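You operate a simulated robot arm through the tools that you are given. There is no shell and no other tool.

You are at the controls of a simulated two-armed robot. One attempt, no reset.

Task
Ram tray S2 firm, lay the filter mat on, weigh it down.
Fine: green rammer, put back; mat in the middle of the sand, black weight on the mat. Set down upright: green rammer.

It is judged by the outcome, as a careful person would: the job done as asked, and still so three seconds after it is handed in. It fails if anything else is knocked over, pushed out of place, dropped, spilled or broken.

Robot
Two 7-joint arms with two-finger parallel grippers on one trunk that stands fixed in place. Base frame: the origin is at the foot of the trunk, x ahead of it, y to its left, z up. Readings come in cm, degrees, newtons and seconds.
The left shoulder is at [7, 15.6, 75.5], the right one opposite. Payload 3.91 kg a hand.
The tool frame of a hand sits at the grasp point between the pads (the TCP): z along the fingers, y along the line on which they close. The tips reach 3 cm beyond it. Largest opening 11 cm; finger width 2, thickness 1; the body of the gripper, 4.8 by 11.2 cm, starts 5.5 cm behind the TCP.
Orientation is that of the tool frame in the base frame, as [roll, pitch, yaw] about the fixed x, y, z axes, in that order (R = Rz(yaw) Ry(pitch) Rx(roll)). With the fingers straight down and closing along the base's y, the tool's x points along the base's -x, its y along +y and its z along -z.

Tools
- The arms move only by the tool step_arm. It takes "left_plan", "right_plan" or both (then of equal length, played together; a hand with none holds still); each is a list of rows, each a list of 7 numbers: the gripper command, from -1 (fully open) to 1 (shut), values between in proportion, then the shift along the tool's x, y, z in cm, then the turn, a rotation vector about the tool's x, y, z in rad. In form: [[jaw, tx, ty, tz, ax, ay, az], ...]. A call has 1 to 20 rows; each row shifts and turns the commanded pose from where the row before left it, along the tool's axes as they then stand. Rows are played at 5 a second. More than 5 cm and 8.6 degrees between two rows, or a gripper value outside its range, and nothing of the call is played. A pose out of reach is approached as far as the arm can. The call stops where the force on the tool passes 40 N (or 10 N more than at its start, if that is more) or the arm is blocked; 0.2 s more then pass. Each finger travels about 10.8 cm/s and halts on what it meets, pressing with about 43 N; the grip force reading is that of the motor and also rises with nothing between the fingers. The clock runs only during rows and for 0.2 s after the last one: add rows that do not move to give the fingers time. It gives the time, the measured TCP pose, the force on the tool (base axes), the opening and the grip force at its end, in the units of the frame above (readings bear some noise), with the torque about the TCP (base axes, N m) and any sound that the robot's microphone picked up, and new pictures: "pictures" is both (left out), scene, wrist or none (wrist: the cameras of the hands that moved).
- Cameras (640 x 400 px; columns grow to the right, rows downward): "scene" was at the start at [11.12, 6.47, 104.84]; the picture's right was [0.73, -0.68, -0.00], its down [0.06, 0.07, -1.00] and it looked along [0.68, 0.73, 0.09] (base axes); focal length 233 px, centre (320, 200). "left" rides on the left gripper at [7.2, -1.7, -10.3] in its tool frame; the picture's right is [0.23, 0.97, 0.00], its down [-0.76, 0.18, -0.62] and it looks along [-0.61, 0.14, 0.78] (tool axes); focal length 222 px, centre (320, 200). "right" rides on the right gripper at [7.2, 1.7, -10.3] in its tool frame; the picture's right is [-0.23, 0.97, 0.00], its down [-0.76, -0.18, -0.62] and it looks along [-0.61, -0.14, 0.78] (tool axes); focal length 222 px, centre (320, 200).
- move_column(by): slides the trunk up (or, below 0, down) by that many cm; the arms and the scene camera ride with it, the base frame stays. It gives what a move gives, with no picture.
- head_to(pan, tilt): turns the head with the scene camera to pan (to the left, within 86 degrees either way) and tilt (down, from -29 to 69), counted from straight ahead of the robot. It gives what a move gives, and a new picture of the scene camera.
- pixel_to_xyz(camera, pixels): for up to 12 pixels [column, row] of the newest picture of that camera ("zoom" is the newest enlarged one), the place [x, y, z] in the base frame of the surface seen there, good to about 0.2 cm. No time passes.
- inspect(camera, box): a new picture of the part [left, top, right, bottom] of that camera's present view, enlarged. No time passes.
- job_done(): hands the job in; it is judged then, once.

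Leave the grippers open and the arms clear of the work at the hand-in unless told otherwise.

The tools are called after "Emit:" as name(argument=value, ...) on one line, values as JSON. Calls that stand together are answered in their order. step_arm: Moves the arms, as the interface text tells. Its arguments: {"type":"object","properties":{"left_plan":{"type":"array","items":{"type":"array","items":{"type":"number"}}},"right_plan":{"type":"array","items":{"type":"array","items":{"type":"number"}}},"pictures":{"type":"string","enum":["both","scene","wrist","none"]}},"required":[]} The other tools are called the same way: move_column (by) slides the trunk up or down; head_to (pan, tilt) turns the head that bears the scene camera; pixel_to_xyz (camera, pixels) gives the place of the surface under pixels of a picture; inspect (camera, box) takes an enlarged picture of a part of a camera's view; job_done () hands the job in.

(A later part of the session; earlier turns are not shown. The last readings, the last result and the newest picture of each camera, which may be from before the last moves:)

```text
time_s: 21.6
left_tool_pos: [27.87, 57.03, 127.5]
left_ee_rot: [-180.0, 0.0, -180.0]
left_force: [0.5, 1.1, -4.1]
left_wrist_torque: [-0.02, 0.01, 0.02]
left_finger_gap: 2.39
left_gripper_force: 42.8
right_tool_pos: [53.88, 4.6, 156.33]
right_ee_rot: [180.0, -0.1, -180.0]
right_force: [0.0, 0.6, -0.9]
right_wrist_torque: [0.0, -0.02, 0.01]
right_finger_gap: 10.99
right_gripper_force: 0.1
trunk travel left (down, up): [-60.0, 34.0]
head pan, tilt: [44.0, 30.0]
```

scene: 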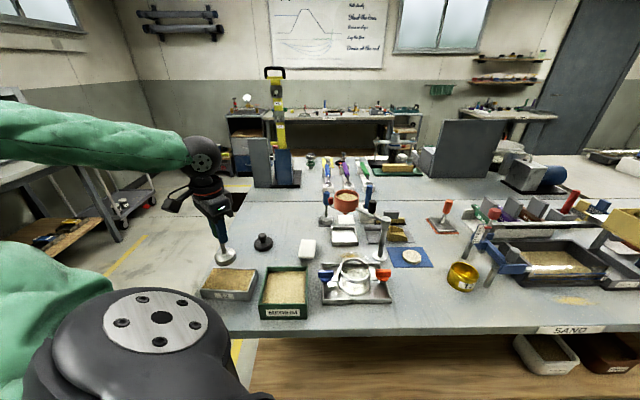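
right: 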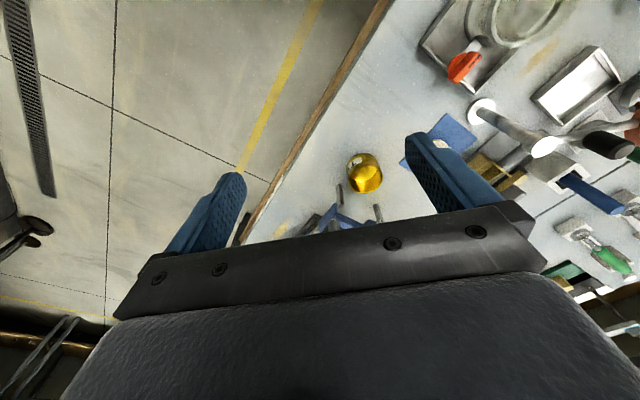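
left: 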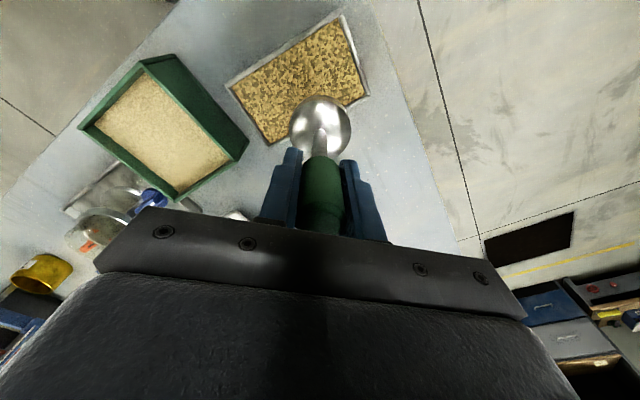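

The hand is at (27.9,57.0,127.5). Before lowering the trunk, I'll check where the elbow is relative to the bench.

Emit:
head_to(pan=60, tilt=40)

Emit:
pixel_to_xyz(camera="scene", pixels=[[150, 320], [250, 330], [100, 200], [200, 380], [50, 350], [300, 300], [350, 320], [300, 390]])

```text
time_s: 22.4
left_tool_pos: [27.89, 57.07, 127.46]
left_ee_rot: [180.0, 0.0, -180.0]
left_force: [0.6, 0.6, -3.6]
left_wrist_torque: [-0.01, 0.02, 0.01]
left_finger_gap: 2.4
left_gripper_force: 43.3
right_tool_pos: [53.98, 4.56, 156.32]
right_ee_rot: [-179.9, 0.0, 180.0]
right_force: [0.6, -0.1, 0.8]
right_wrist_torque: [-0.01, 0.03, 0.05]
right_finger_gap: 11.0
right_gripper_force: 0.1
trunk travel left (down, up): [-60.0, 34.0]
head pan, tilt: [60.0, 40.0]
```

scene: 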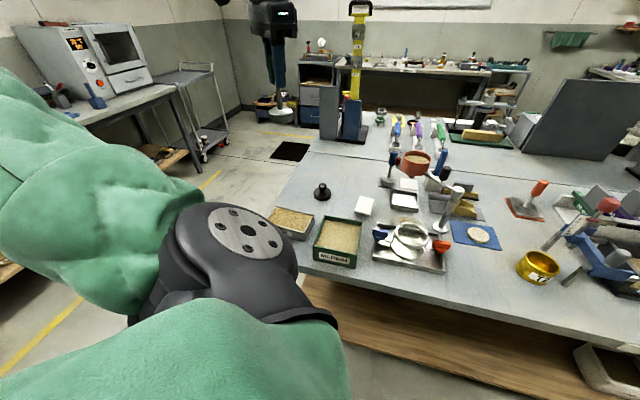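

```text
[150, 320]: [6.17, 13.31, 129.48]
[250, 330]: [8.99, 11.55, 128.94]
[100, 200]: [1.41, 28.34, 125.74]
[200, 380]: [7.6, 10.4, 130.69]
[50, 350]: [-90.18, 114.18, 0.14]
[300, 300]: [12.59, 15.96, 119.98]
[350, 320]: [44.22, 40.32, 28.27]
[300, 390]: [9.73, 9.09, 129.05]
```

The black joint is the shoulder; the upper arm goes up to the left. I'll check a few more arm points.

Emit:
pixel_to_xyz(camera="scene", pixels=[[10, 110], [20, 180], [60, 150], [20, 220], [60, 270], [110, 290], [275, 30], [283, 115], [279, 90]])

```text
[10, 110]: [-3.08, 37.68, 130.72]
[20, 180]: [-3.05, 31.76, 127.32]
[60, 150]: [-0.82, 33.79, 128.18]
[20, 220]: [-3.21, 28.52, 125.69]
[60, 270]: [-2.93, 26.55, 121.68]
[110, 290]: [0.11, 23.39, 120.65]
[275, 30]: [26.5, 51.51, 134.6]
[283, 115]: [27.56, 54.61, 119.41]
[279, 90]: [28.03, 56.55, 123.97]
```

The upper arm runs along y at x ≈ 0, away from the bench, so lowering is clear. I'll lower the trunk 22 cm; the rammer foot will then be at about z = 95.5, above S2.

Emit:
move_column(by=-22)

Emit:
head_to(pan=55, tilt=35)

```text
time_s: 24.7
left_tool_pos: [27.9, 57.02, 105.53]
left_ee_rot: [180.0, 0.0, -179.9]
left_force: [0.6, -1.0, -4.3]
left_wrist_torque: [0.02, 0.0, -0.04]
left_finger_gap: 2.41
left_gripper_force: 43.1
right_tool_pos: [54.06, 4.61, 134.35]
right_ee_rot: [-179.9, 0.0, -180.0]
right_force: [0.1, 0.6, 0.7]
right_wrist_torque: [0.0, -0.01, 0.03]
right_finger_gap: 11.0
right_gripper_force: 0.1
trunk travel left (down, up): [-38.0, 56.0]
head pan, tilt: [60.0, 40.0]
```

```text
time_s: 25.4
left_tool_pos: [27.9, 56.83, 105.37]
left_ee_rot: [180.0, 0.0, 180.0]
left_force: [-0.7, 0.0, -4.0]
left_wrist_torque: [0.02, 0.03, -0.03]
left_finger_gap: 2.39
left_gripper_force: 43.5
right_tool_pos: [54.0, 4.55, 134.38]
right_ee_rot: [179.9, 0.0, -180.0]
right_force: [-0.3, -0.9, -0.3]
right_wrist_torque: [0.0, 0.02, 0.0]
right_finger_gap: 11.01
right_gripper_force: 0.0
trunk travel left (down, up): [-38.0, 56.0]
head pan, tilt: [55.0, 35.0]
```

scene: 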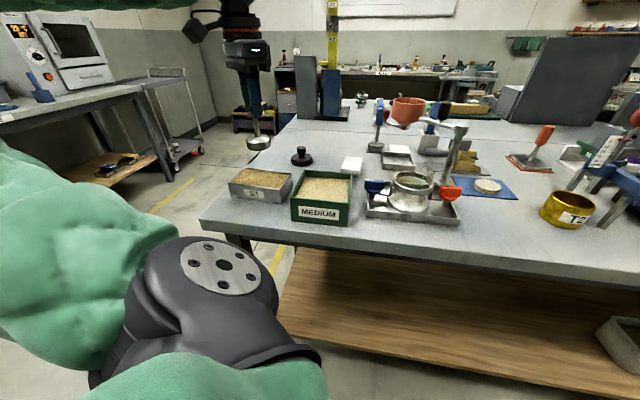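

Now I'll shift the rammer to S2's centre, (26.18,54.73), at the present height.

Emit:
step_arm(left_plan=[[1, 0.86, -1.1, 0, 0, 0, 0], [1, 0.86, -1.1, 0, 0, 0, 0], [1, 0, 0, 1.5, 0, 0, 0], [1, 0, 0, 1.5, 0, 0, 0], [1, 0, 0, 0, 0, 0, 0]], pictures="both")

```text
time_s: 26.6
left_tool_pos: [26.24, 54.82, 102.52]
left_ee_rot: [180.0, 0.1, -180.0]
left_force: [0.6, -0.6, -3.3]
left_wrist_torque: [-0.01, -0.01, -0.03]
left_finger_gap: 2.4
left_gripper_force: 42.9
right_tool_pos: [53.97, 4.62, 134.35]
right_ee_rot: [-179.9, 0.0, 179.9]
right_force: [0.0, -1.4, -0.2]
right_wrist_torque: [0.01, 0.03, -0.01]
right_finger_gap: 10.97
right_gripper_force: 0.0
trunk travel left (down, up): [-38.0, 56.0]
head pan, tilt: [55.0, 35.0]
```

scene: 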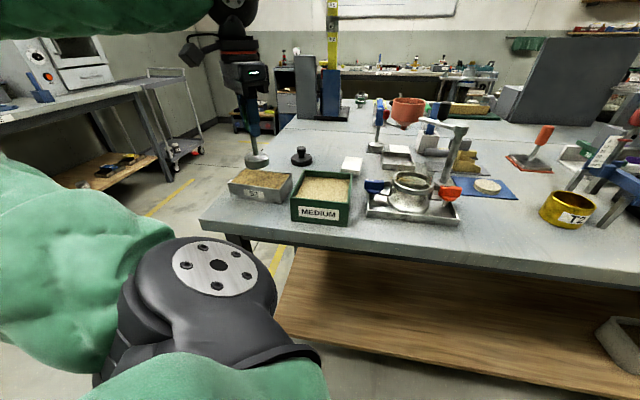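
left: 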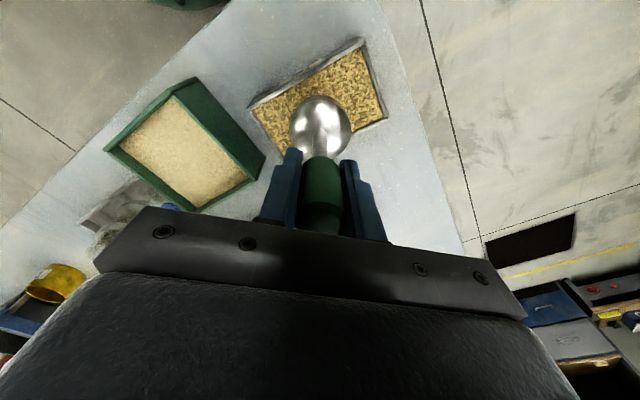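

The hand is at (26.24,54.82,102.5), reachable. I'll descend with shrinking steps onto the middle of the sand; expected contact at TCP z ≈ 98.9.

Emit:
step_arm(left_plan=[[1, 0, 0, 1.8, 0, 0, 0], [1, 0, 0, 1.0, 0, 0, 0], [1, 0, 0, 0.4, 0, 0, 0], [1, 0, 0, 0.3, 0, 0, 0], [1, 0, 0, 0.3, 0, 0, 0], [1, 0, 0, 0.3, 0, 0, 0]], pictures="both")

```text
time_s: 28.2
left_tool_pos: [26.01, 54.73, 98.7]
left_ee_rot: [179.9, 0.2, -179.8]
left_force: [-1.9, -5.0, 20.2]
left_wrist_torque: [-0.29, 0.69, 0.13]
left_finger_gap: 2.41
left_gripper_force: 43.0
right_tool_pos: [53.95, 4.36, 134.37]
right_ee_rot: [179.9, 0.0, -179.9]
right_force: [-0.5, 0.1, 1.1]
right_wrist_torque: [0.0, 0.0, 0.03]
right_finger_gap: 10.99
right_gripper_force: 0.0
trunk travel left (down, up): [-38.0, 56.0]
head pan, tilt: [55.0, 35.0]
stopped in row 6 (left hand): the force on the tool passed its limit at 42 N (the readings are from after the stop); the commanded pose is now the measured one
```

scene: 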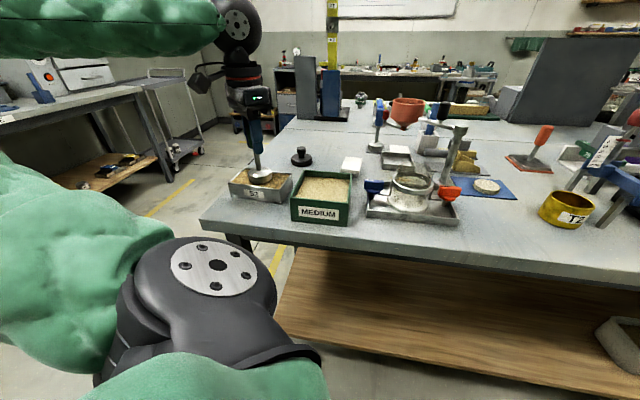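
left: 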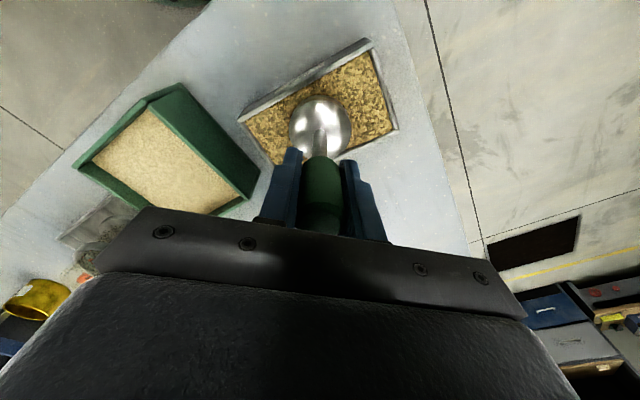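

Contact at 42 N with the foot about at the sand level. I'll look closely whether the foot sits within the rim and what the sand did.

Emit:
inspect(camera="left", box=[220, 30, 420, 170])

Emit:
inspect(camera="scene", box=[210, 140, 310, 210])

```text
2.86 times, centred on (320, 100) of left
```

zoom: 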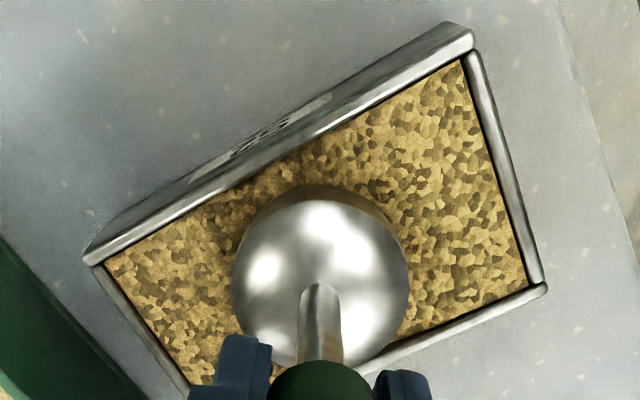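

```text
5.71 times, centred on (260, 175) of scene
```

zoom: 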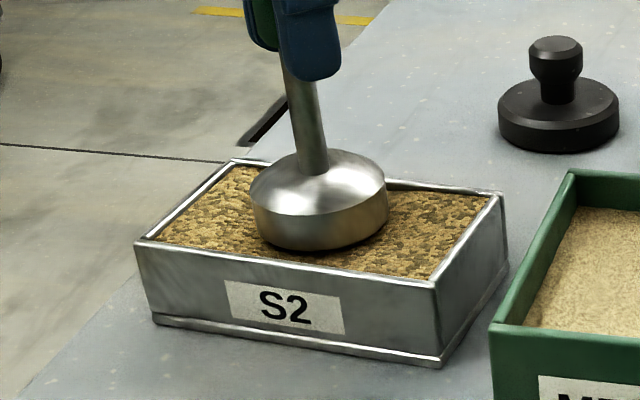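

The foot is inside the rim. I'll raise the rammer 3 cm to see what the first press did.

Emit:
step_arm(left_plan=[[1, 0, 0, -1, 0, 0, 0], [1, 0, 0, -3, 0, 0, 0], [1, 0, 0, -3, 0, 0, 0], [1, 0, 0, 0, 0, 0, 0]], pictures="both")

Emit:
inspect(camera="scene", box=[210, 140, 310, 210])

Emit:
inspect(camera="left", box=[220, 10, 420, 150])

```text
time_s: 29.2
left_tool_pos: [26.23, 54.85, 105.6]
left_ee_rot: [-180.0, 0.1, -180.0]
left_force: [-0.4, -0.4, -3.5]
left_wrist_torque: [-0.03, 0.0, 0.0]
left_finger_gap: 2.4
left_gripper_force: 43.5
right_tool_pos: [53.89, 4.66, 134.28]
right_ee_rot: [180.0, 0.0, 180.0]
right_force: [0.4, -0.3, 0.1]
right_wrist_torque: [-0.03, -0.01, -0.03]
right_finger_gap: 11.03
right_gripper_force: 0.1
trunk travel left (down, up): [-38.0, 56.0]
head pan, tilt: [55.0, 35.0]
```

scene: 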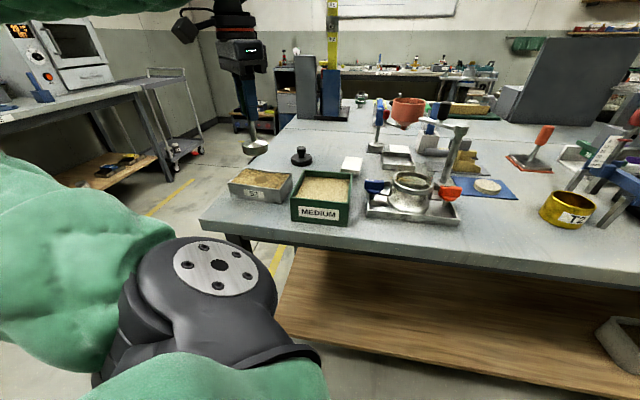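
left: 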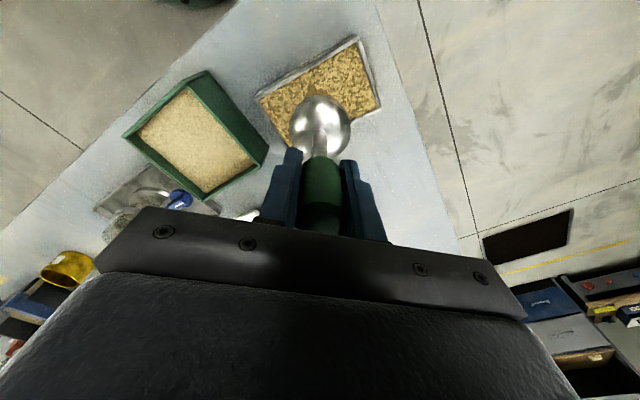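

```text
5.71 times, centred on (260, 175) of scene
```

zoom: 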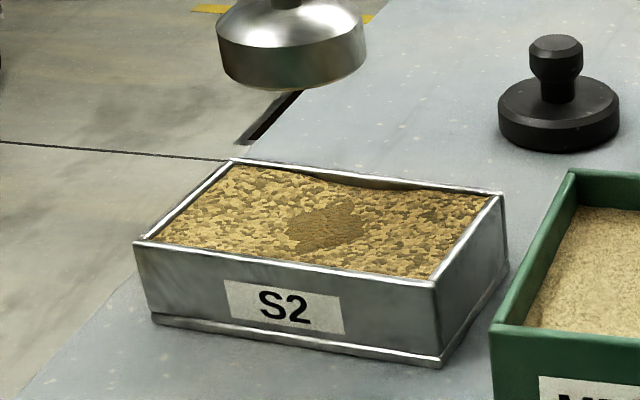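

```text
2.86 times, centred on (320, 80) of left
```

zoom: 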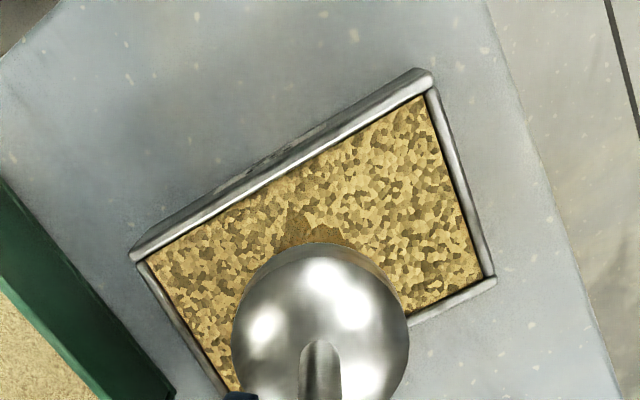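

The press left a dark, firm patch in the middle and a shallow sink toward the back; so pressing works and it must be spread and repeated. I'll press the centre again deeper, letting the force limit end it.

Emit:
step_arm(left_plan=[[1, 0, 0, 3, 0, 0, 0], [1, 0, 0, 3, 0, 0, 0], [1, 0, 0, 0.5, 0, 0, 0], [1, 0, 0, 0.4, 0, 0, 0], [1, 0, 0, 0.3, 0, 0, 0], [1, 0, 0, 0.2, 0, 0, 0], [1, 0, 0, 0.2, 0, 0, 0], [1, 0, 0, 0.2, 0, 0, 0], [1, 0, 0, 0.2, 0, 0, 0]], pictures="none")

```text
time_s: 30.4
left_tool_pos: [26.29, 54.75, 98.87]
left_ee_rot: [179.7, 0.7, -179.7]
left_force: [-4.1, -2.6, 23.5]
left_wrist_torque: [-0.11, 1.03, 0.09]
left_finger_gap: 2.41
left_gripper_force: 43.0
right_tool_pos: [53.95, 4.54, 134.36]
right_ee_rot: [179.9, 0.1, 180.0]
right_force: [-0.3, 0.8, 0.0]
right_wrist_torque: [0.0, -0.01, -0.01]
right_finger_gap: 11.0
right_gripper_force: 0.1
trunk travel left (down, up): [-38.0, 56.0]
head pan, tilt: [55.0, 35.0]
stopped in row 6 (left hand): the force on the tool passed its limit at 45 N (the readings are from after the stop); the commanded pose is now the measured one
```

The torque shows the load on the foot's -x side; maybe the rammer leans a little. I'll lift and inspect both foot and sand.

Emit:
step_arm(left_plan=[[1, 0, 0, -1, 0, 0, 0], [1, 0, 0, -3, 0, 0, 0], [1, 0, 0, -4, 0, 0, 0], [1, 0, 0, 0, 0, 0, 0]], pictures="both")

Emit:
inspect(camera="left", box=[240, 10, 400, 150])

Emit:
inspect(camera="scene", box=[200, 100, 310, 205])

```text
time_s: 31.4
left_tool_pos: [26.13, 54.99, 106.52]
left_ee_rot: [179.8, 0.5, -179.7]
left_force: [-0.7, 0.5, -3.5]
left_wrist_torque: [-0.01, 0.05, 0.02]
left_finger_gap: 2.42
left_gripper_force: 42.9
right_tool_pos: [53.98, 4.5, 134.3]
right_ee_rot: [180.0, 0.0, -180.0]
right_force: [-0.7, 0.3, 0.3]
right_wrist_torque: [-0.02, -0.03, 0.0]
right_finger_gap: 11.02
right_gripper_force: 0.1
trunk travel left (down, up): [-38.0, 56.0]
head pan, tilt: [55.0, 35.0]
```

scene: 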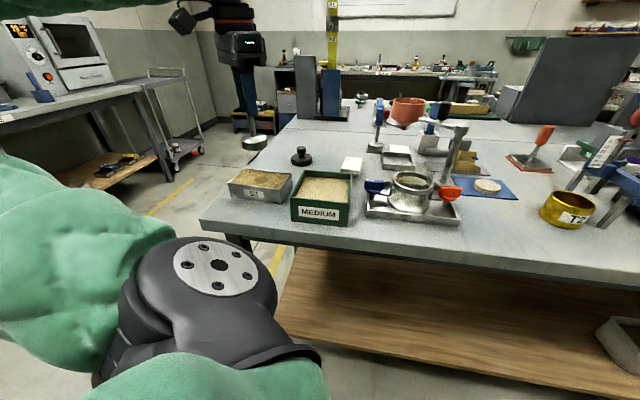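
left: 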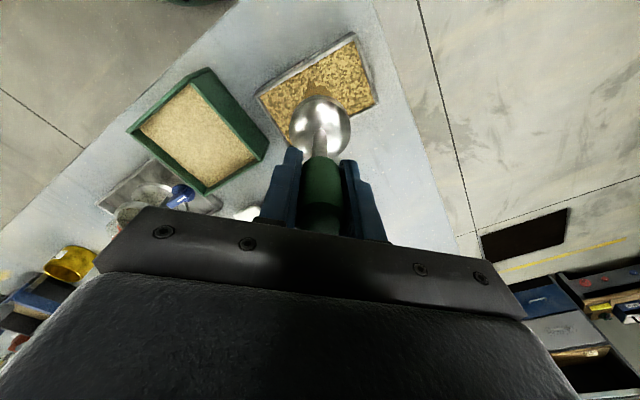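

```text
2.86 times, centred on (320, 80) of left
```

zoom: 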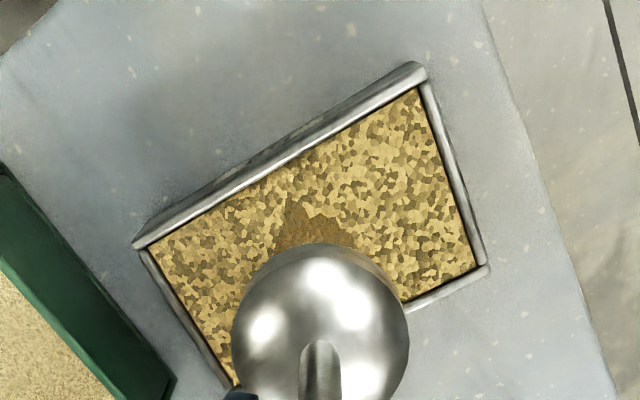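

```text
3.81 times, centred on (255, 152) of scene
```

zoom: 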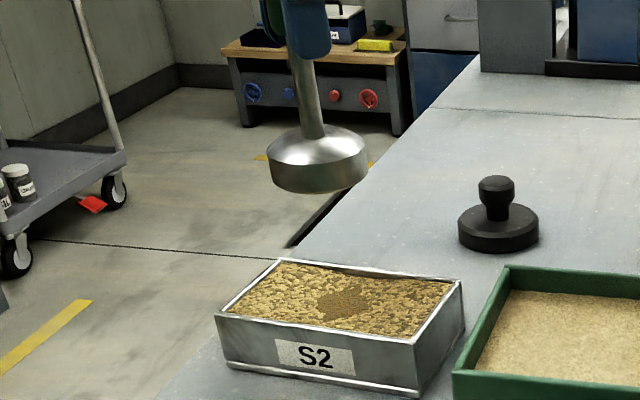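

The firm patch grew a bit. I'll measure the patch extents and the foot's rim to see if the rammer leans.

Emit:
pixel_to_xyz(camera="zoom", pixels=[[272, 172], [366, 170], [322, 190], [318, 160], [314, 128], [303, 75], [343, 305], [320, 303], [370, 300], [355, 290], [300, 300], [400, 300]])

```text
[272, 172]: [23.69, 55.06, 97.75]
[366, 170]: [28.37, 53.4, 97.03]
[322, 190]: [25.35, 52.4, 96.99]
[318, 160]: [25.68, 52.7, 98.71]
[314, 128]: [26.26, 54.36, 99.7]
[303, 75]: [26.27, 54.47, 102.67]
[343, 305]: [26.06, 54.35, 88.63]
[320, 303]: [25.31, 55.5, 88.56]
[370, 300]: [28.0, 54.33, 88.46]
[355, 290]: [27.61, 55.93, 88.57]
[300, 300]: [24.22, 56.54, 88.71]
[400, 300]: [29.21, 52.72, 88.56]
```

The sand is down to about 88.5–88.6 and the foot is level. I'll level the hand, then press at +1.4 cm and +2.8 cm along the tray's long axis (toward the MEDIUM side), to about 30 N each.

Emit:
step_arm(left_plan=[[1, -0.05, -0.26, 2, 0.0035, 0.0087, 0.005], [1, -0.91, -1.06, 2, 0, 0, 0], [1, 0, 0, 3, 0, 0, 0], [1, 0, 0, 0.6, 0, 0, 0], [1, 0, 0, 0.5, 0, 0, 0], [1, 0, 0, 0, 0, 0, 0], [1, 0, 0, -1.2, 0, 0, 0], [1, -0.91, -1.06, 0, 0, 0, 0], [1, 0, 0, 0.7, 0, 0, 0], [1, 0, 0, 0.5, 0, 0, 0], [1, 0, 0, 0, 0, 0, 0], [1, 0, 0, -1.5, 0, 0, 0]], pictures="both")

```text
time_s: 34.0
left_tool_pos: [28.25, 52.6, 99.94]
left_ee_rot: [-179.9, 0.0, 179.9]
left_force: [0.3, -0.3, -4.0]
left_wrist_torque: [0.02, 0.01, -0.04]
left_finger_gap: 2.39
left_gripper_force: 43.0
right_tool_pos: [54.01, 4.52, 134.31]
right_ee_rot: [179.8, 0.0, 180.0]
right_force: [0.4, -0.5, 0.7]
right_wrist_torque: [-0.02, 0.04, 0.02]
right_finger_gap: 11.0
right_gripper_force: 0.0
trunk travel left (down, up): [-38.0, 56.0]
head pan, tilt: [55.0, 35.0]
```

scene: 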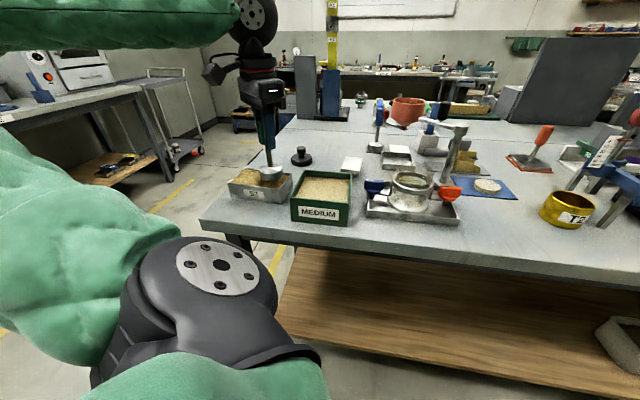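
left: 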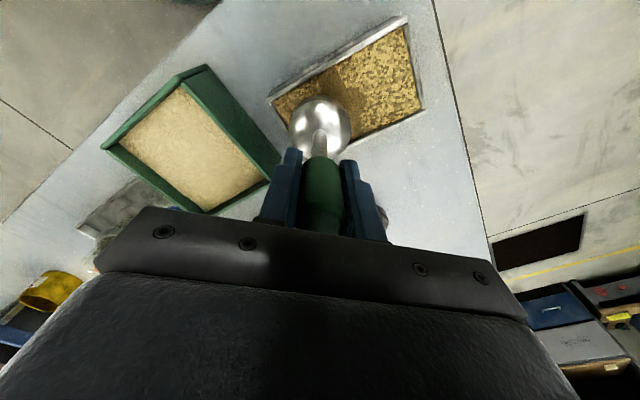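

No stop, so both presses went through. I'll inspect the sand.

Emit:
inspect(camera="left", box=[240, 0, 440, 140])

Emit:
inspect(camera="scene", box=[210, 140, 310, 210])

```text
2.86 times, centred on (340, 70) of left
```

zoom: 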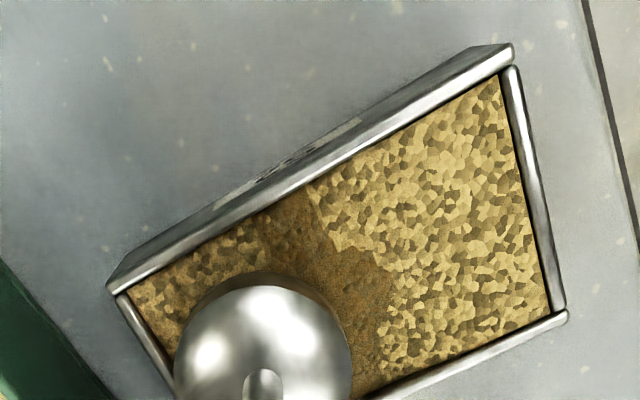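

```text
5.71 times, centred on (260, 175) of scene
```

zoom: 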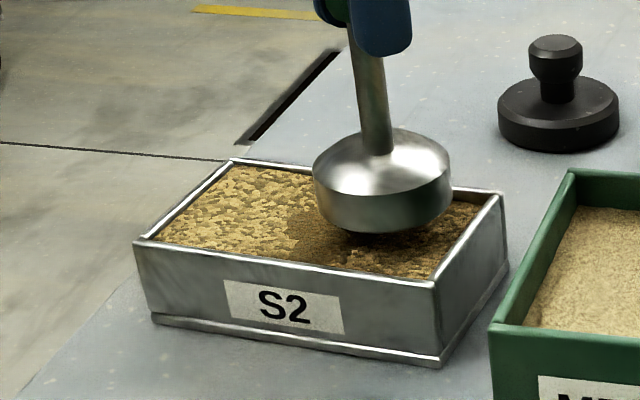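

Pressed parts turn dark and firm, so this works. I'll continue with four more presses on this half: (s,t) = (2.8,∓0.25) and (1.4,±0.25), foot kept inside the rim, slightly deeper.

Emit:
step_arm(left_plan=[[1, 0.44, -0.18, 0.3, 0, 0, 0], [1, 0, 0, 0.9, 0, 0, 0], [1, 0, 0, 0.5, 0, 0, 0], [1, 0, 0, 0, 0, 0, 0], [1, 0, 0, -1.4, 0, 0, 0], [1, -0.38, 0.33, 0, 0, 0, 0], [1, 0, 0, 0.9, 0, 0, 0], [1, 0, 0, 0.5, 0, 0, 0], [1, 0, 0, 0, 0, 0, 0], [1, 0, 0, -1.4, 0, 0, 0], [1, 0.91, 1.06, 0, 0, 0, 0], [1, 0, 0, 0.9, 0, 0, 0], [1, 0, 0, 0.5, 0, 0, 0], [1, 0, 0, 0, 0, 0, 0], [1, 0, 0, -1.4, 0, 0, 0], [1, 0.38, -0.33, 0, 0, 0, 0], [1, 0, 0, 0.9, 0, 0, 0], [1, 0, 0, 0.5, 0, 0, 0], [1, 0, 0, 0, 0, 0, 0], [1, 0, 0, -1.4, 0, 0, 0]], pictures="both")

Emit:
inspect(camera="left", box=[240, 0, 440, 140])

Emit:
inspect(camera="scene", box=[210, 140, 310, 210])

```text
time_s: 38.0
left_tool_pos: [26.71, 53.41, 98.49]
left_ee_rot: [179.8, 0.3, -179.9]
left_force: [-2.3, 0.0, 24.2]
left_wrist_torque: [-0.42, 0.79, -0.05]
left_finger_gap: 2.38
left_gripper_force: 43.0
right_tool_pos: [53.86, 4.47, 134.44]
right_ee_rot: [-179.9, 0.0, -180.0]
right_force: [-0.3, -0.6, 0.1]
right_wrist_torque: [0.02, -0.02, 0.02]
right_finger_gap: 11.01
right_gripper_force: 0.1
trunk travel left (down, up): [-38.0, 56.0]
head pan, tilt: [55.0, 35.0]
stopped in row 19 (left hand): the force on the tool passed its limit at 42 N (the readings are from after the stop); the commanded pose is now the measured one
```

scene: 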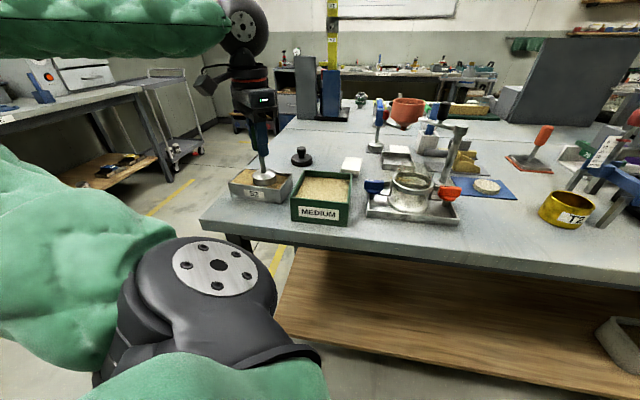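
left: 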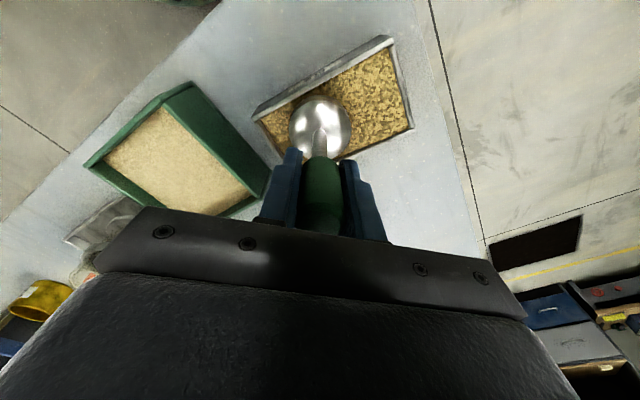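

```text
2.86 times, centred on (340, 70) of left
```

zoom: 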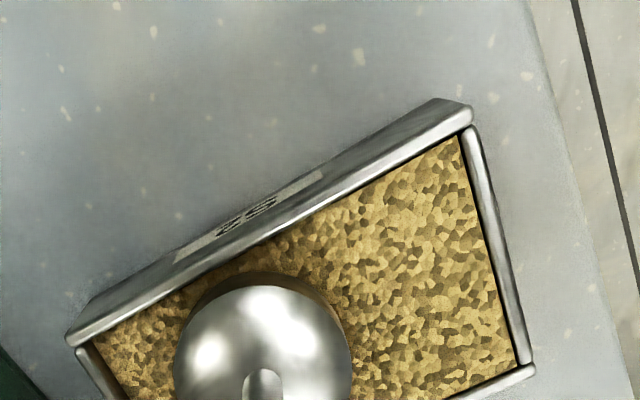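

```text
5.71 times, centred on (260, 175) of scene
```

zoom: 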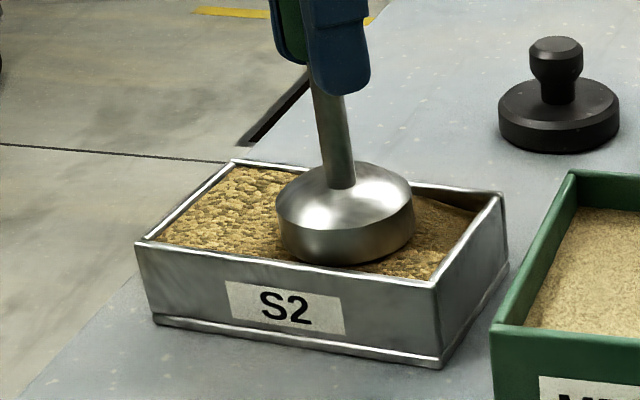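

Stopped in the last press at 42 N with the foot well inside. I'll lift 6 cm, level the hand, and move aside along the long axis to view the pressed half.

Emit:
step_arm(left_plan=[[1, 0, 0, -2, 0.0035, 0.005, 0.002], [1, 0, 0, -4, 0, 0, 0], [1, 1.5, 1.5, -2, 0, 0, 0], [1, 1.5, 1.5, 0, 0, 0, 0], [1, 0, 0, 0, 0, 0, 0]], pictures="both")

Emit:
inspect(camera="left", box=[200, 0, 400, 140])

Emit:
inspect(camera="scene", box=[210, 140, 310, 210])

```text
time_s: 39.2
left_tool_pos: [23.87, 56.58, 106.14]
left_ee_rot: [-179.8, -0.2, 179.8]
left_force: [-0.3, 0.1, -4.0]
left_wrist_torque: [-0.01, 0.0, -0.03]
left_finger_gap: 2.39
left_gripper_force: 43.3
right_tool_pos: [54.05, 4.57, 134.32]
right_ee_rot: [-179.9, 0.0, 179.9]
right_force: [0.4, 1.4, -0.2]
right_wrist_torque: [-0.01, -0.01, 0.0]
right_finger_gap: 10.99
right_gripper_force: 0.2
trunk travel left (down, up): [-38.0, 56.0]
head pan, tilt: [55.0, 35.0]
```

scene: 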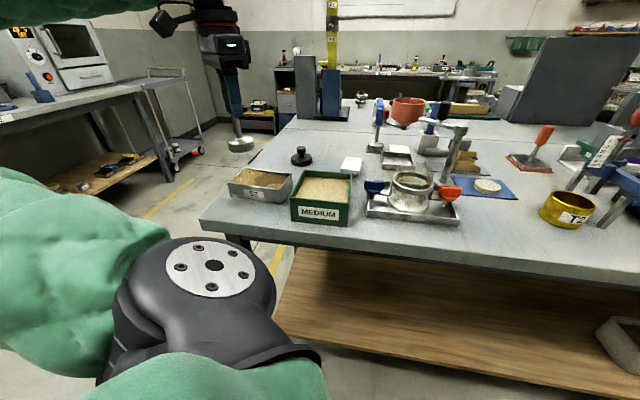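
left: 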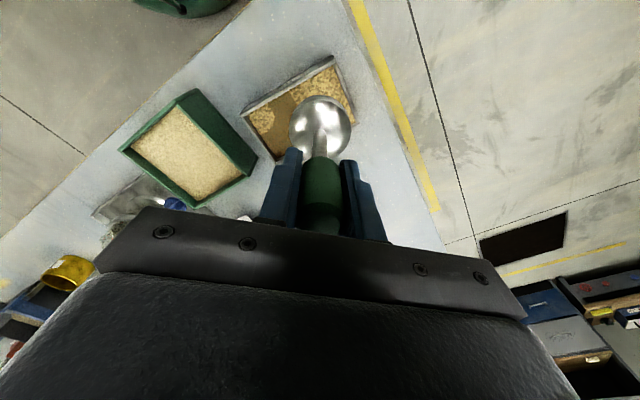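

```text
2.86 times, centred on (300, 70) of left
```

zoom: 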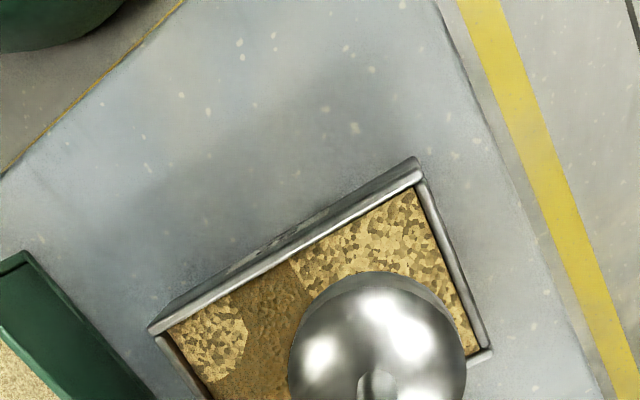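

```text
5.71 times, centred on (260, 175) of scene
```

zoom: 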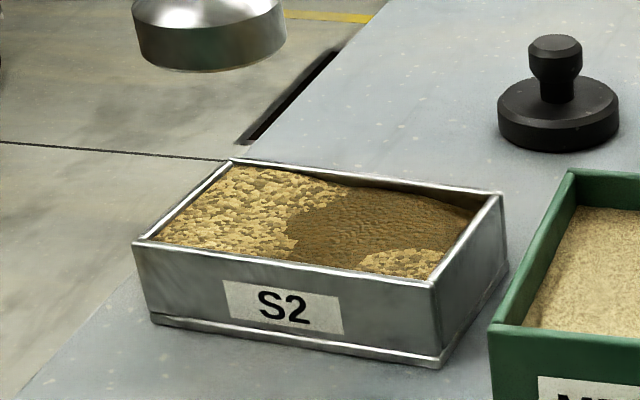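

The right half is mostly firm; the front-right corner and whole left half remain loose. Next I'll press four spots on the left half: (s,t) = (-1.4,∓0.3) and (-2.8,±0.3).

Emit:
step_arm(left_plan=[[1, -1.17, -0.99, 3, -0.0035, -0.0035, -0.0035], [1, 0, 0, 3.5, 0, 0, 0], [1, 0, 0, 0.9, 0, 0, 0], [1, 0, 0, 0.5, 0, 0, 0], [1, 0, 0, 0, 0, 0, 0], [1, 0, 0, -1.4, 0, 0, 0], [1, -0.46, 0.39, 0, 0, 0, 0], [1, 0, 0, 0.9, 0, 0, 0], [1, 0, 0, 0.5, 0, 0, 0], [1, 0, 0, 0, 0, 0, 0], [1, 0, 0, -1.4, 0, 0, 0], [1, 0.91, 1.06, 0, 0, 0, 0], [1, 0, 0, 0.9, 0, 0, 0], [1, 0, 0, 0.5, 0, 0, 0], [1, 0, 0, 0, 0, 0, 0], [1, 0, 0, -1.4, 0, 0, 0], [1, 0.46, -0.39, 0, 0, 0, 0], [1, 0, 0, 0.9, 0, 0, 0], [1, 0, 0, 0.5, 0, 0, 0], [1, 0, 0, 0, 0, 0, 0]], pictures="scene")

```text
time_s: 43.4
left_tool_pos: [24.08, 56.69, 98.59]
left_ee_rot: [179.8, 0.2, -179.9]
left_force: [1.6, 5.6, 15.7]
left_wrist_torque: [0.1, -0.23, 0.09]
left_finger_gap: 2.43
left_gripper_force: 42.4
right_tool_pos: [53.95, 4.59, 134.38]
right_ee_rot: [-180.0, 0.1, 180.0]
right_force: [0.2, -0.7, 0.5]
right_wrist_torque: [-0.03, -0.01, -0.01]
right_finger_gap: 10.99
right_gripper_force: 0.2
trunk travel left (down, up): [-38.0, 56.0]
head pan, tilt: [55.0, 35.0]
```

scene: 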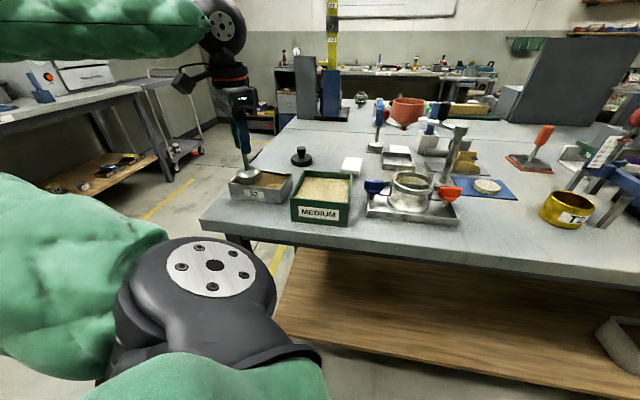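

All four presses done. I'll lift and look.

Emit:
step_arm(left_plan=[[1, 0, 0, -2, 0, 0, 0], [1, 0, 0, -4, 0, 0, 0], [1, 0, 0, -3, 0, 0, 0], [1, 0, 0, 0, 0, 0, 0]], pictures="both")

Emit:
inspect(camera="scene", box=[210, 140, 310, 210])

Emit:
inspect(camera="left", box=[200, 0, 400, 140])

```text
time_s: 44.4
left_tool_pos: [24.01, 56.59, 107.44]
left_ee_rot: [179.9, 0.0, -179.9]
left_force: [-0.2, 0.3, -3.4]
left_wrist_torque: [-0.02, -0.02, 0.04]
left_finger_gap: 2.4
left_gripper_force: 42.4
right_tool_pos: [54.07, 4.65, 134.4]
right_ee_rot: [179.9, 0.0, 180.0]
right_force: [-0.2, 0.1, -0.5]
right_wrist_torque: [-0.01, -0.01, -0.03]
right_finger_gap: 10.98
right_gripper_force: 0.1
trunk travel left (down, up): [-38.0, 56.0]
head pan, tilt: [55.0, 35.0]
```

scene: 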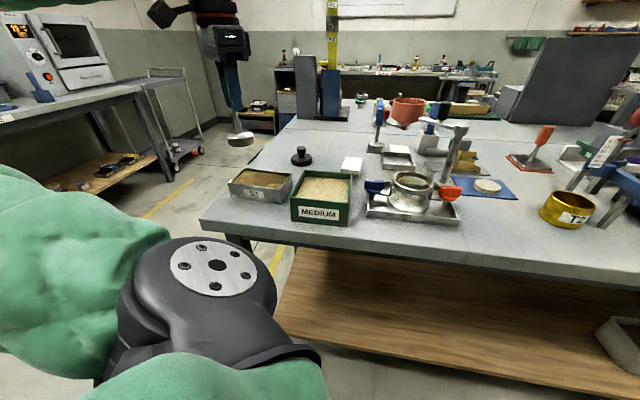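
left: 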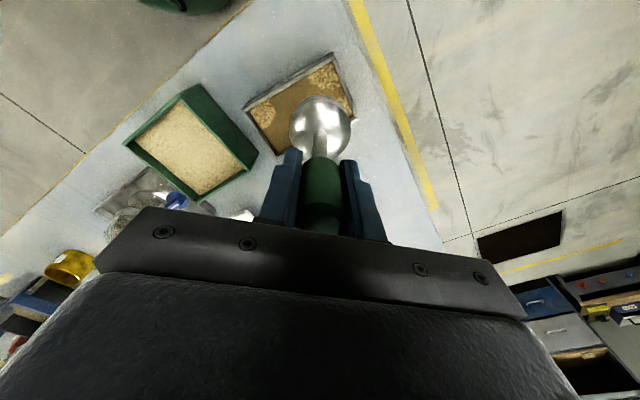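

```text
5.71 times, centred on (260, 175) of scene
```

zoom: 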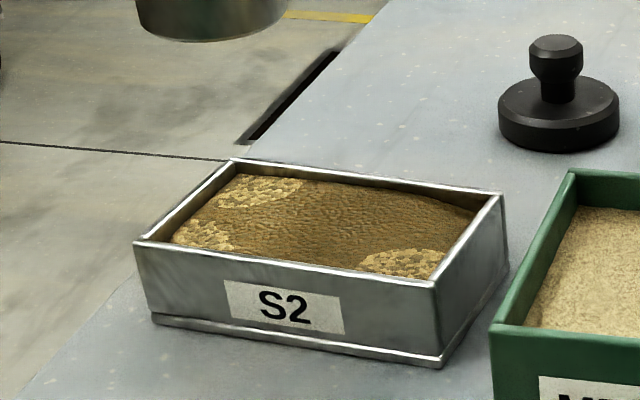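

```text
2.86 times, centred on (300, 70) of left
```

zoom: 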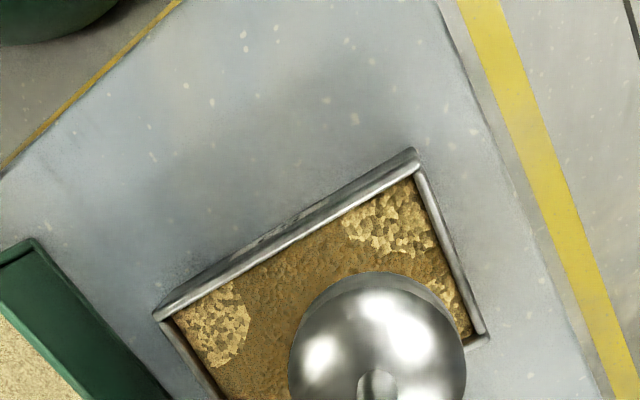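

Three light, loose patches remain: front-right corner, front-left corner, back-left corner. I'll measure them in this zoom.

Emit:
pixel_to_xyz(camera="zoom", pixels=[[185, 330], [240, 285], [225, 360], [222, 325], [345, 225], [415, 185], [435, 245], [390, 225], [360, 255], [440, 290], [465, 330], [455, 310]])

```text
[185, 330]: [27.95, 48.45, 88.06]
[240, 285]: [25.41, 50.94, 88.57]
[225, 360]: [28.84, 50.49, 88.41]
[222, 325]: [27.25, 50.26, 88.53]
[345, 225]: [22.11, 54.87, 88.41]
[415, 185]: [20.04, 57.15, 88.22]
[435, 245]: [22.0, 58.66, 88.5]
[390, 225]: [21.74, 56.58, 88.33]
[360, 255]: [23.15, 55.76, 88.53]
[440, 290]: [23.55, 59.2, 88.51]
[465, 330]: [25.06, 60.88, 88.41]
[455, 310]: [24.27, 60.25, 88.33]
```

The loose patches lie at about (s,t) = (4.1,-2.1), (-4.3,-2.2), (-5.4,2.1). I'll press twice toward the front-left corner and once toward the back-left corner, a little harder, keeping the foot inside the rim.

Emit:
step_arm(left_plan=[[1, 0, 0.09, 4, 0, 0, 0], [1, 0, 0, 3.8, 0, 0, 0], [1, 0, 0, 0.9, 0, 0, 0], [1, 0, 0, 0.5, 0, 0, 0], [1, 0, 0, 0.25, 0, 0, 0], [1, 0, 0, 0, 0, 0, 0], [1, 0, 0, -1.65, 0, 0, 0], [1, 0, 0, 0.9, 0, 0, 0], [1, 0, 0, 0.5, 0, 0, 0], [1, 0, 0, 0.25, 0, 0, 0], [1, 0, 0, 0, 0, 0, 0], [1, 0, 0, -1.65, 0, 0, 0], [1, -0.57, 0.49, 0, 0, 0, 0], [1, 0, 0, 0.9, 0, 0, 0], [1, 0, 0, 0.5, 0, 0, 0], [1, 0, 0, 0.25, 0, 0, 0], [1, 0, 0, 0, 0, 0, 0], [1, 0, 0, -1.65, 0, 0, 0]], pictures="scene")

Emit:
inspect(camera="left", box=[220, 0, 420, 140])

Emit:
inspect(camera="scene", box=[210, 140, 310, 210])

```text
time_s: 45.6
left_tool_pos: [23.93, 56.62, 98.69]
left_ee_rot: [179.6, 0.4, -179.6]
left_force: [-1.6, -5.4, 26.5]
left_wrist_torque: [-1.23, 0.29, -0.05]
left_finger_gap: 2.41
left_gripper_force: 42.9
right_tool_pos: [53.79, 4.34, 134.52]
right_ee_rot: [179.9, 0.0, -180.0]
right_force: [-0.5, -0.4, -0.1]
right_wrist_torque: [-0.01, 0.01, 0.02]
right_finger_gap: 11.03
right_gripper_force: 0.0
trunk travel left (down, up): [-38.0, 56.0]
head pan, tilt: [55.0, 35.0]
stopped in row 5 (left hand): the force on the tool passed its limit at 49 N (the readings are from after the stop); the commanded pose is now the measured one
```

scene: 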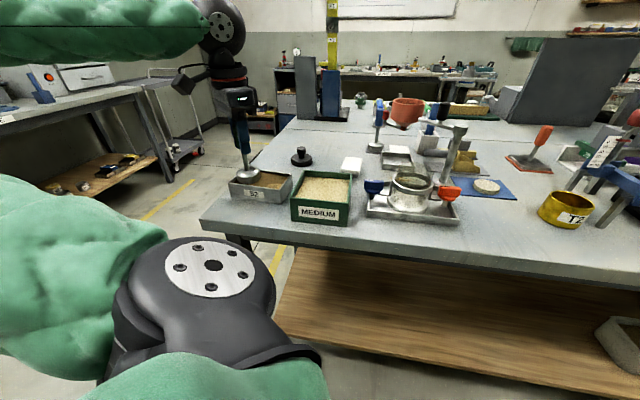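

```text
2.86 times, centred on (320, 70) of left
```

zoom: 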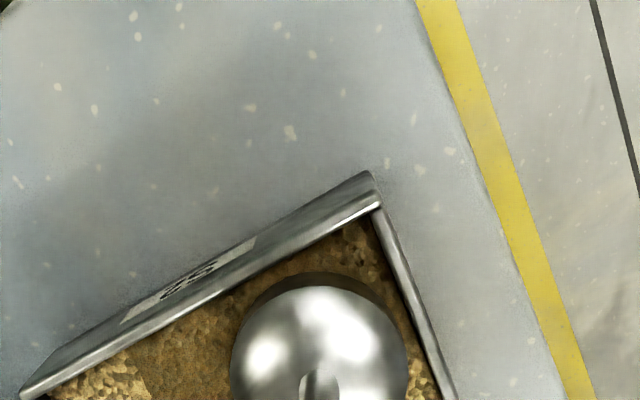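

```text
5.71 times, centred on (260, 175) of scene
```

zoom: 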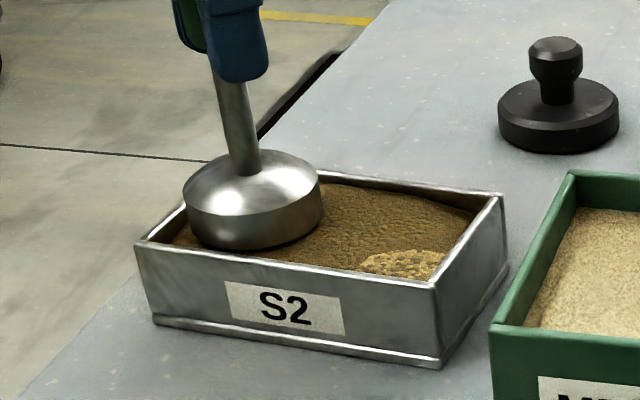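

The front-left patch now looks firm. Next: lift a little, level, press toward the back-left corner twice, then cross over and press toward the front-right corner.

Emit:
step_arm(left_plan=[[1, 0, 0, -1.2, 0.007, 0.007, 0.007], [1, -0.63, 0.54, 0, 0, 0, 0], [1, 0, 0, 0.8, 0, 0, 0], [1, 0, 0, 0.5, 0, 0, 0], [1, 0, 0, 0.3, 0, 0, 0], [1, 0, 0, 0, 0, 0, 0], [1, 0, 0, -1.4, 0, 0, 0], [1, 0, 0, 1.0, 0, 0, 0], [1, 0, 0, 0.4, 0, 0, 0], [1, 0, 0, 0, 0, 0, 0], [1, 0, 0, -2.0, 0, 0, 0], [1, -1.6, -2.45, 0, 0, 0, 0], [1, -1.6, -2.45, 0, 0, 0, 0], [1, 0, 0, 0.65, 0, 0, 0], [1, 0, 0, 0.9, 0, 0, 0], [1, 0, 0, 0.45, 0, 0, 0], [1, 0, 0, 0, 0, 0, 0], [1, 0, 0, -1.5, 0, 0, 0]], pictures="scene")

Emit:
inspect(camera="left", box=[220, 0, 420, 140])

Emit:
inspect(camera="scene", box=[210, 140, 310, 210])

```text
time_s: 46.7
left_tool_pos: [24.59, 57.25, 98.56]
left_ee_rot: [180.0, 0.4, -179.8]
left_force: [-3.9, -3.3, 25.0]
left_wrist_torque: [-1.09, 0.49, -0.08]
left_finger_gap: 2.42
left_gripper_force: 42.7
right_tool_pos: [53.94, 4.41, 134.48]
right_ee_rot: [179.9, 0.1, 180.0]
right_force: [-0.2, -1.3, -0.5]
right_wrist_torque: [0.01, -0.02, 0.02]
right_finger_gap: 11.02
right_gripper_force: 0.1
trunk travel left (down, up): [-38.0, 56.0]
head pan, tilt: [55.0, 35.0]
stopped in row 5 (left hand): the force on the tool passed its limit at 48 N (the readings are from after the stop); the commanded pose is now the measured one
```

scene: 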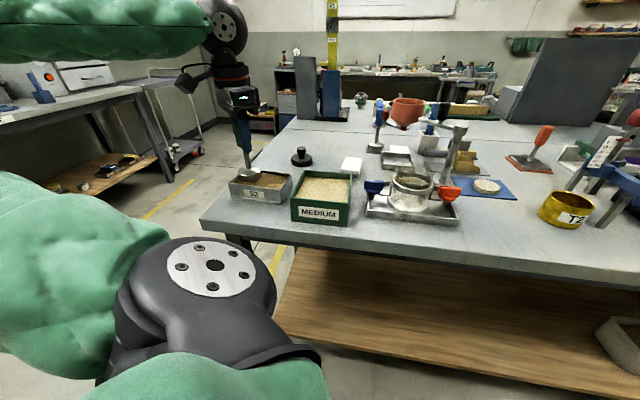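

```text
2.86 times, centred on (320, 70) of left
```

zoom: 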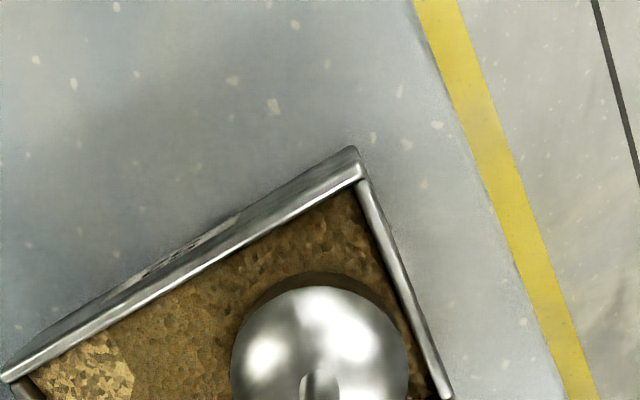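

```text
5.71 times, centred on (260, 175) of scene
```

zoom: 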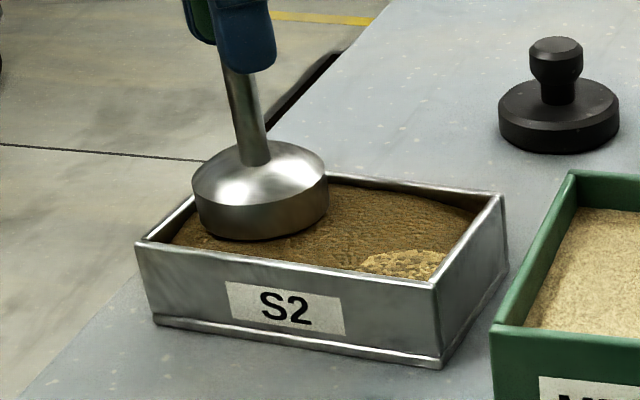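

Back-left now firm as well. I'll lift, level, cross to the front-right corner at (27.76,52.33) and press there.

Emit:
step_arm(left_plan=[[1, 0, 0, -1.7, 0, 0.007, 0.0035], [1, -1.58, -2.46, 0, 0, 0, 0], [1, -1.58, -2.46, 0, 0, 0, 0], [1, 0, 0, 0.6, 0, 0, 0], [1, 0, 0, 0.7, 0, 0, 0], [1, 0, 0, 0.3, 0, 0, 0], [1, 0, 0, 0.2, 0, 0, 0], [1, 0, 0, 0, 0, 0, 0], [1, 0, 0, -1.5, 0, 0, 0], [1, 0, 0, 1.0, 0, 0, 0], [1, 0, 0, 0.4, 0, 0, 0], [1, 0, 0, 0, 0, 0, 0], [1, 0, 0, -2.0, 0, 0, 0]], pictures="scene")

Emit:
inspect(camera="left", box=[220, 0, 420, 140])

Emit:
inspect(camera="scene", box=[210, 140, 310, 210])

```text
time_s: 49.5
left_tool_pos: [27.7, 52.31, 100.29]
left_ee_rot: [179.8, -0.2, 179.8]
left_force: [-0.4, 0.1, -3.4]
left_wrist_torque: [0.02, -0.01, 0.02]
left_finger_gap: 2.38
left_gripper_force: 43.2
right_tool_pos: [53.95, 4.42, 134.34]
right_ee_rot: [180.0, 0.1, -180.0]
right_force: [-0.1, 0.2, 0.2]
right_wrist_torque: [0.02, -0.02, 0.01]
right_finger_gap: 11.01
right_gripper_force: 0.0
trunk travel left (down, up): [-38.0, 56.0]
head pan, tilt: [55.0, 35.0]
```

scene: 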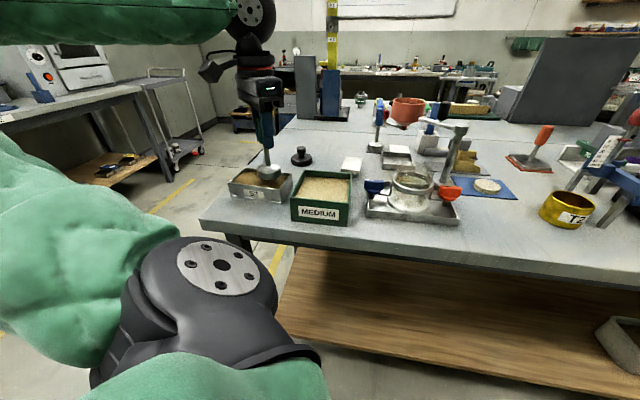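

```text
2.86 times, centred on (320, 70) of left
```

zoom: 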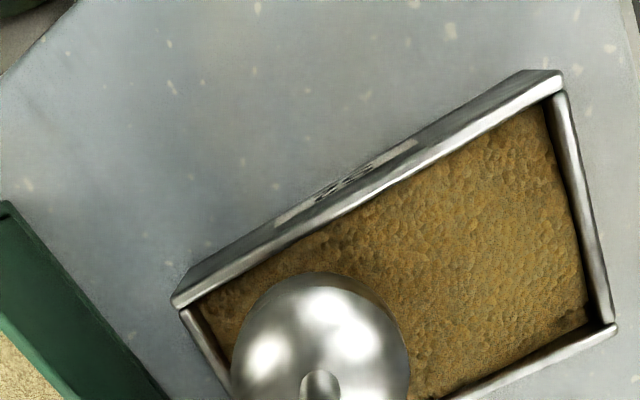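

```text
5.71 times, centred on (260, 175) of scene
```

zoom: 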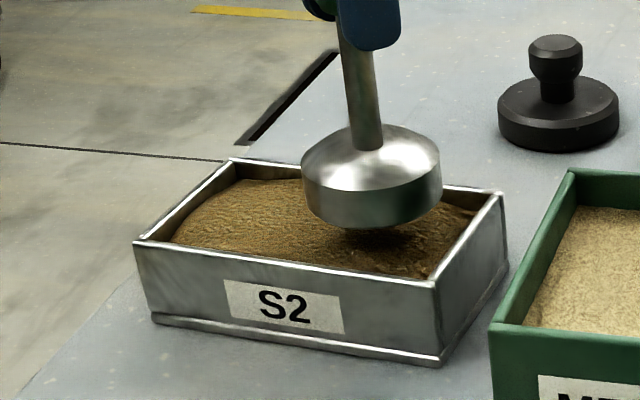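

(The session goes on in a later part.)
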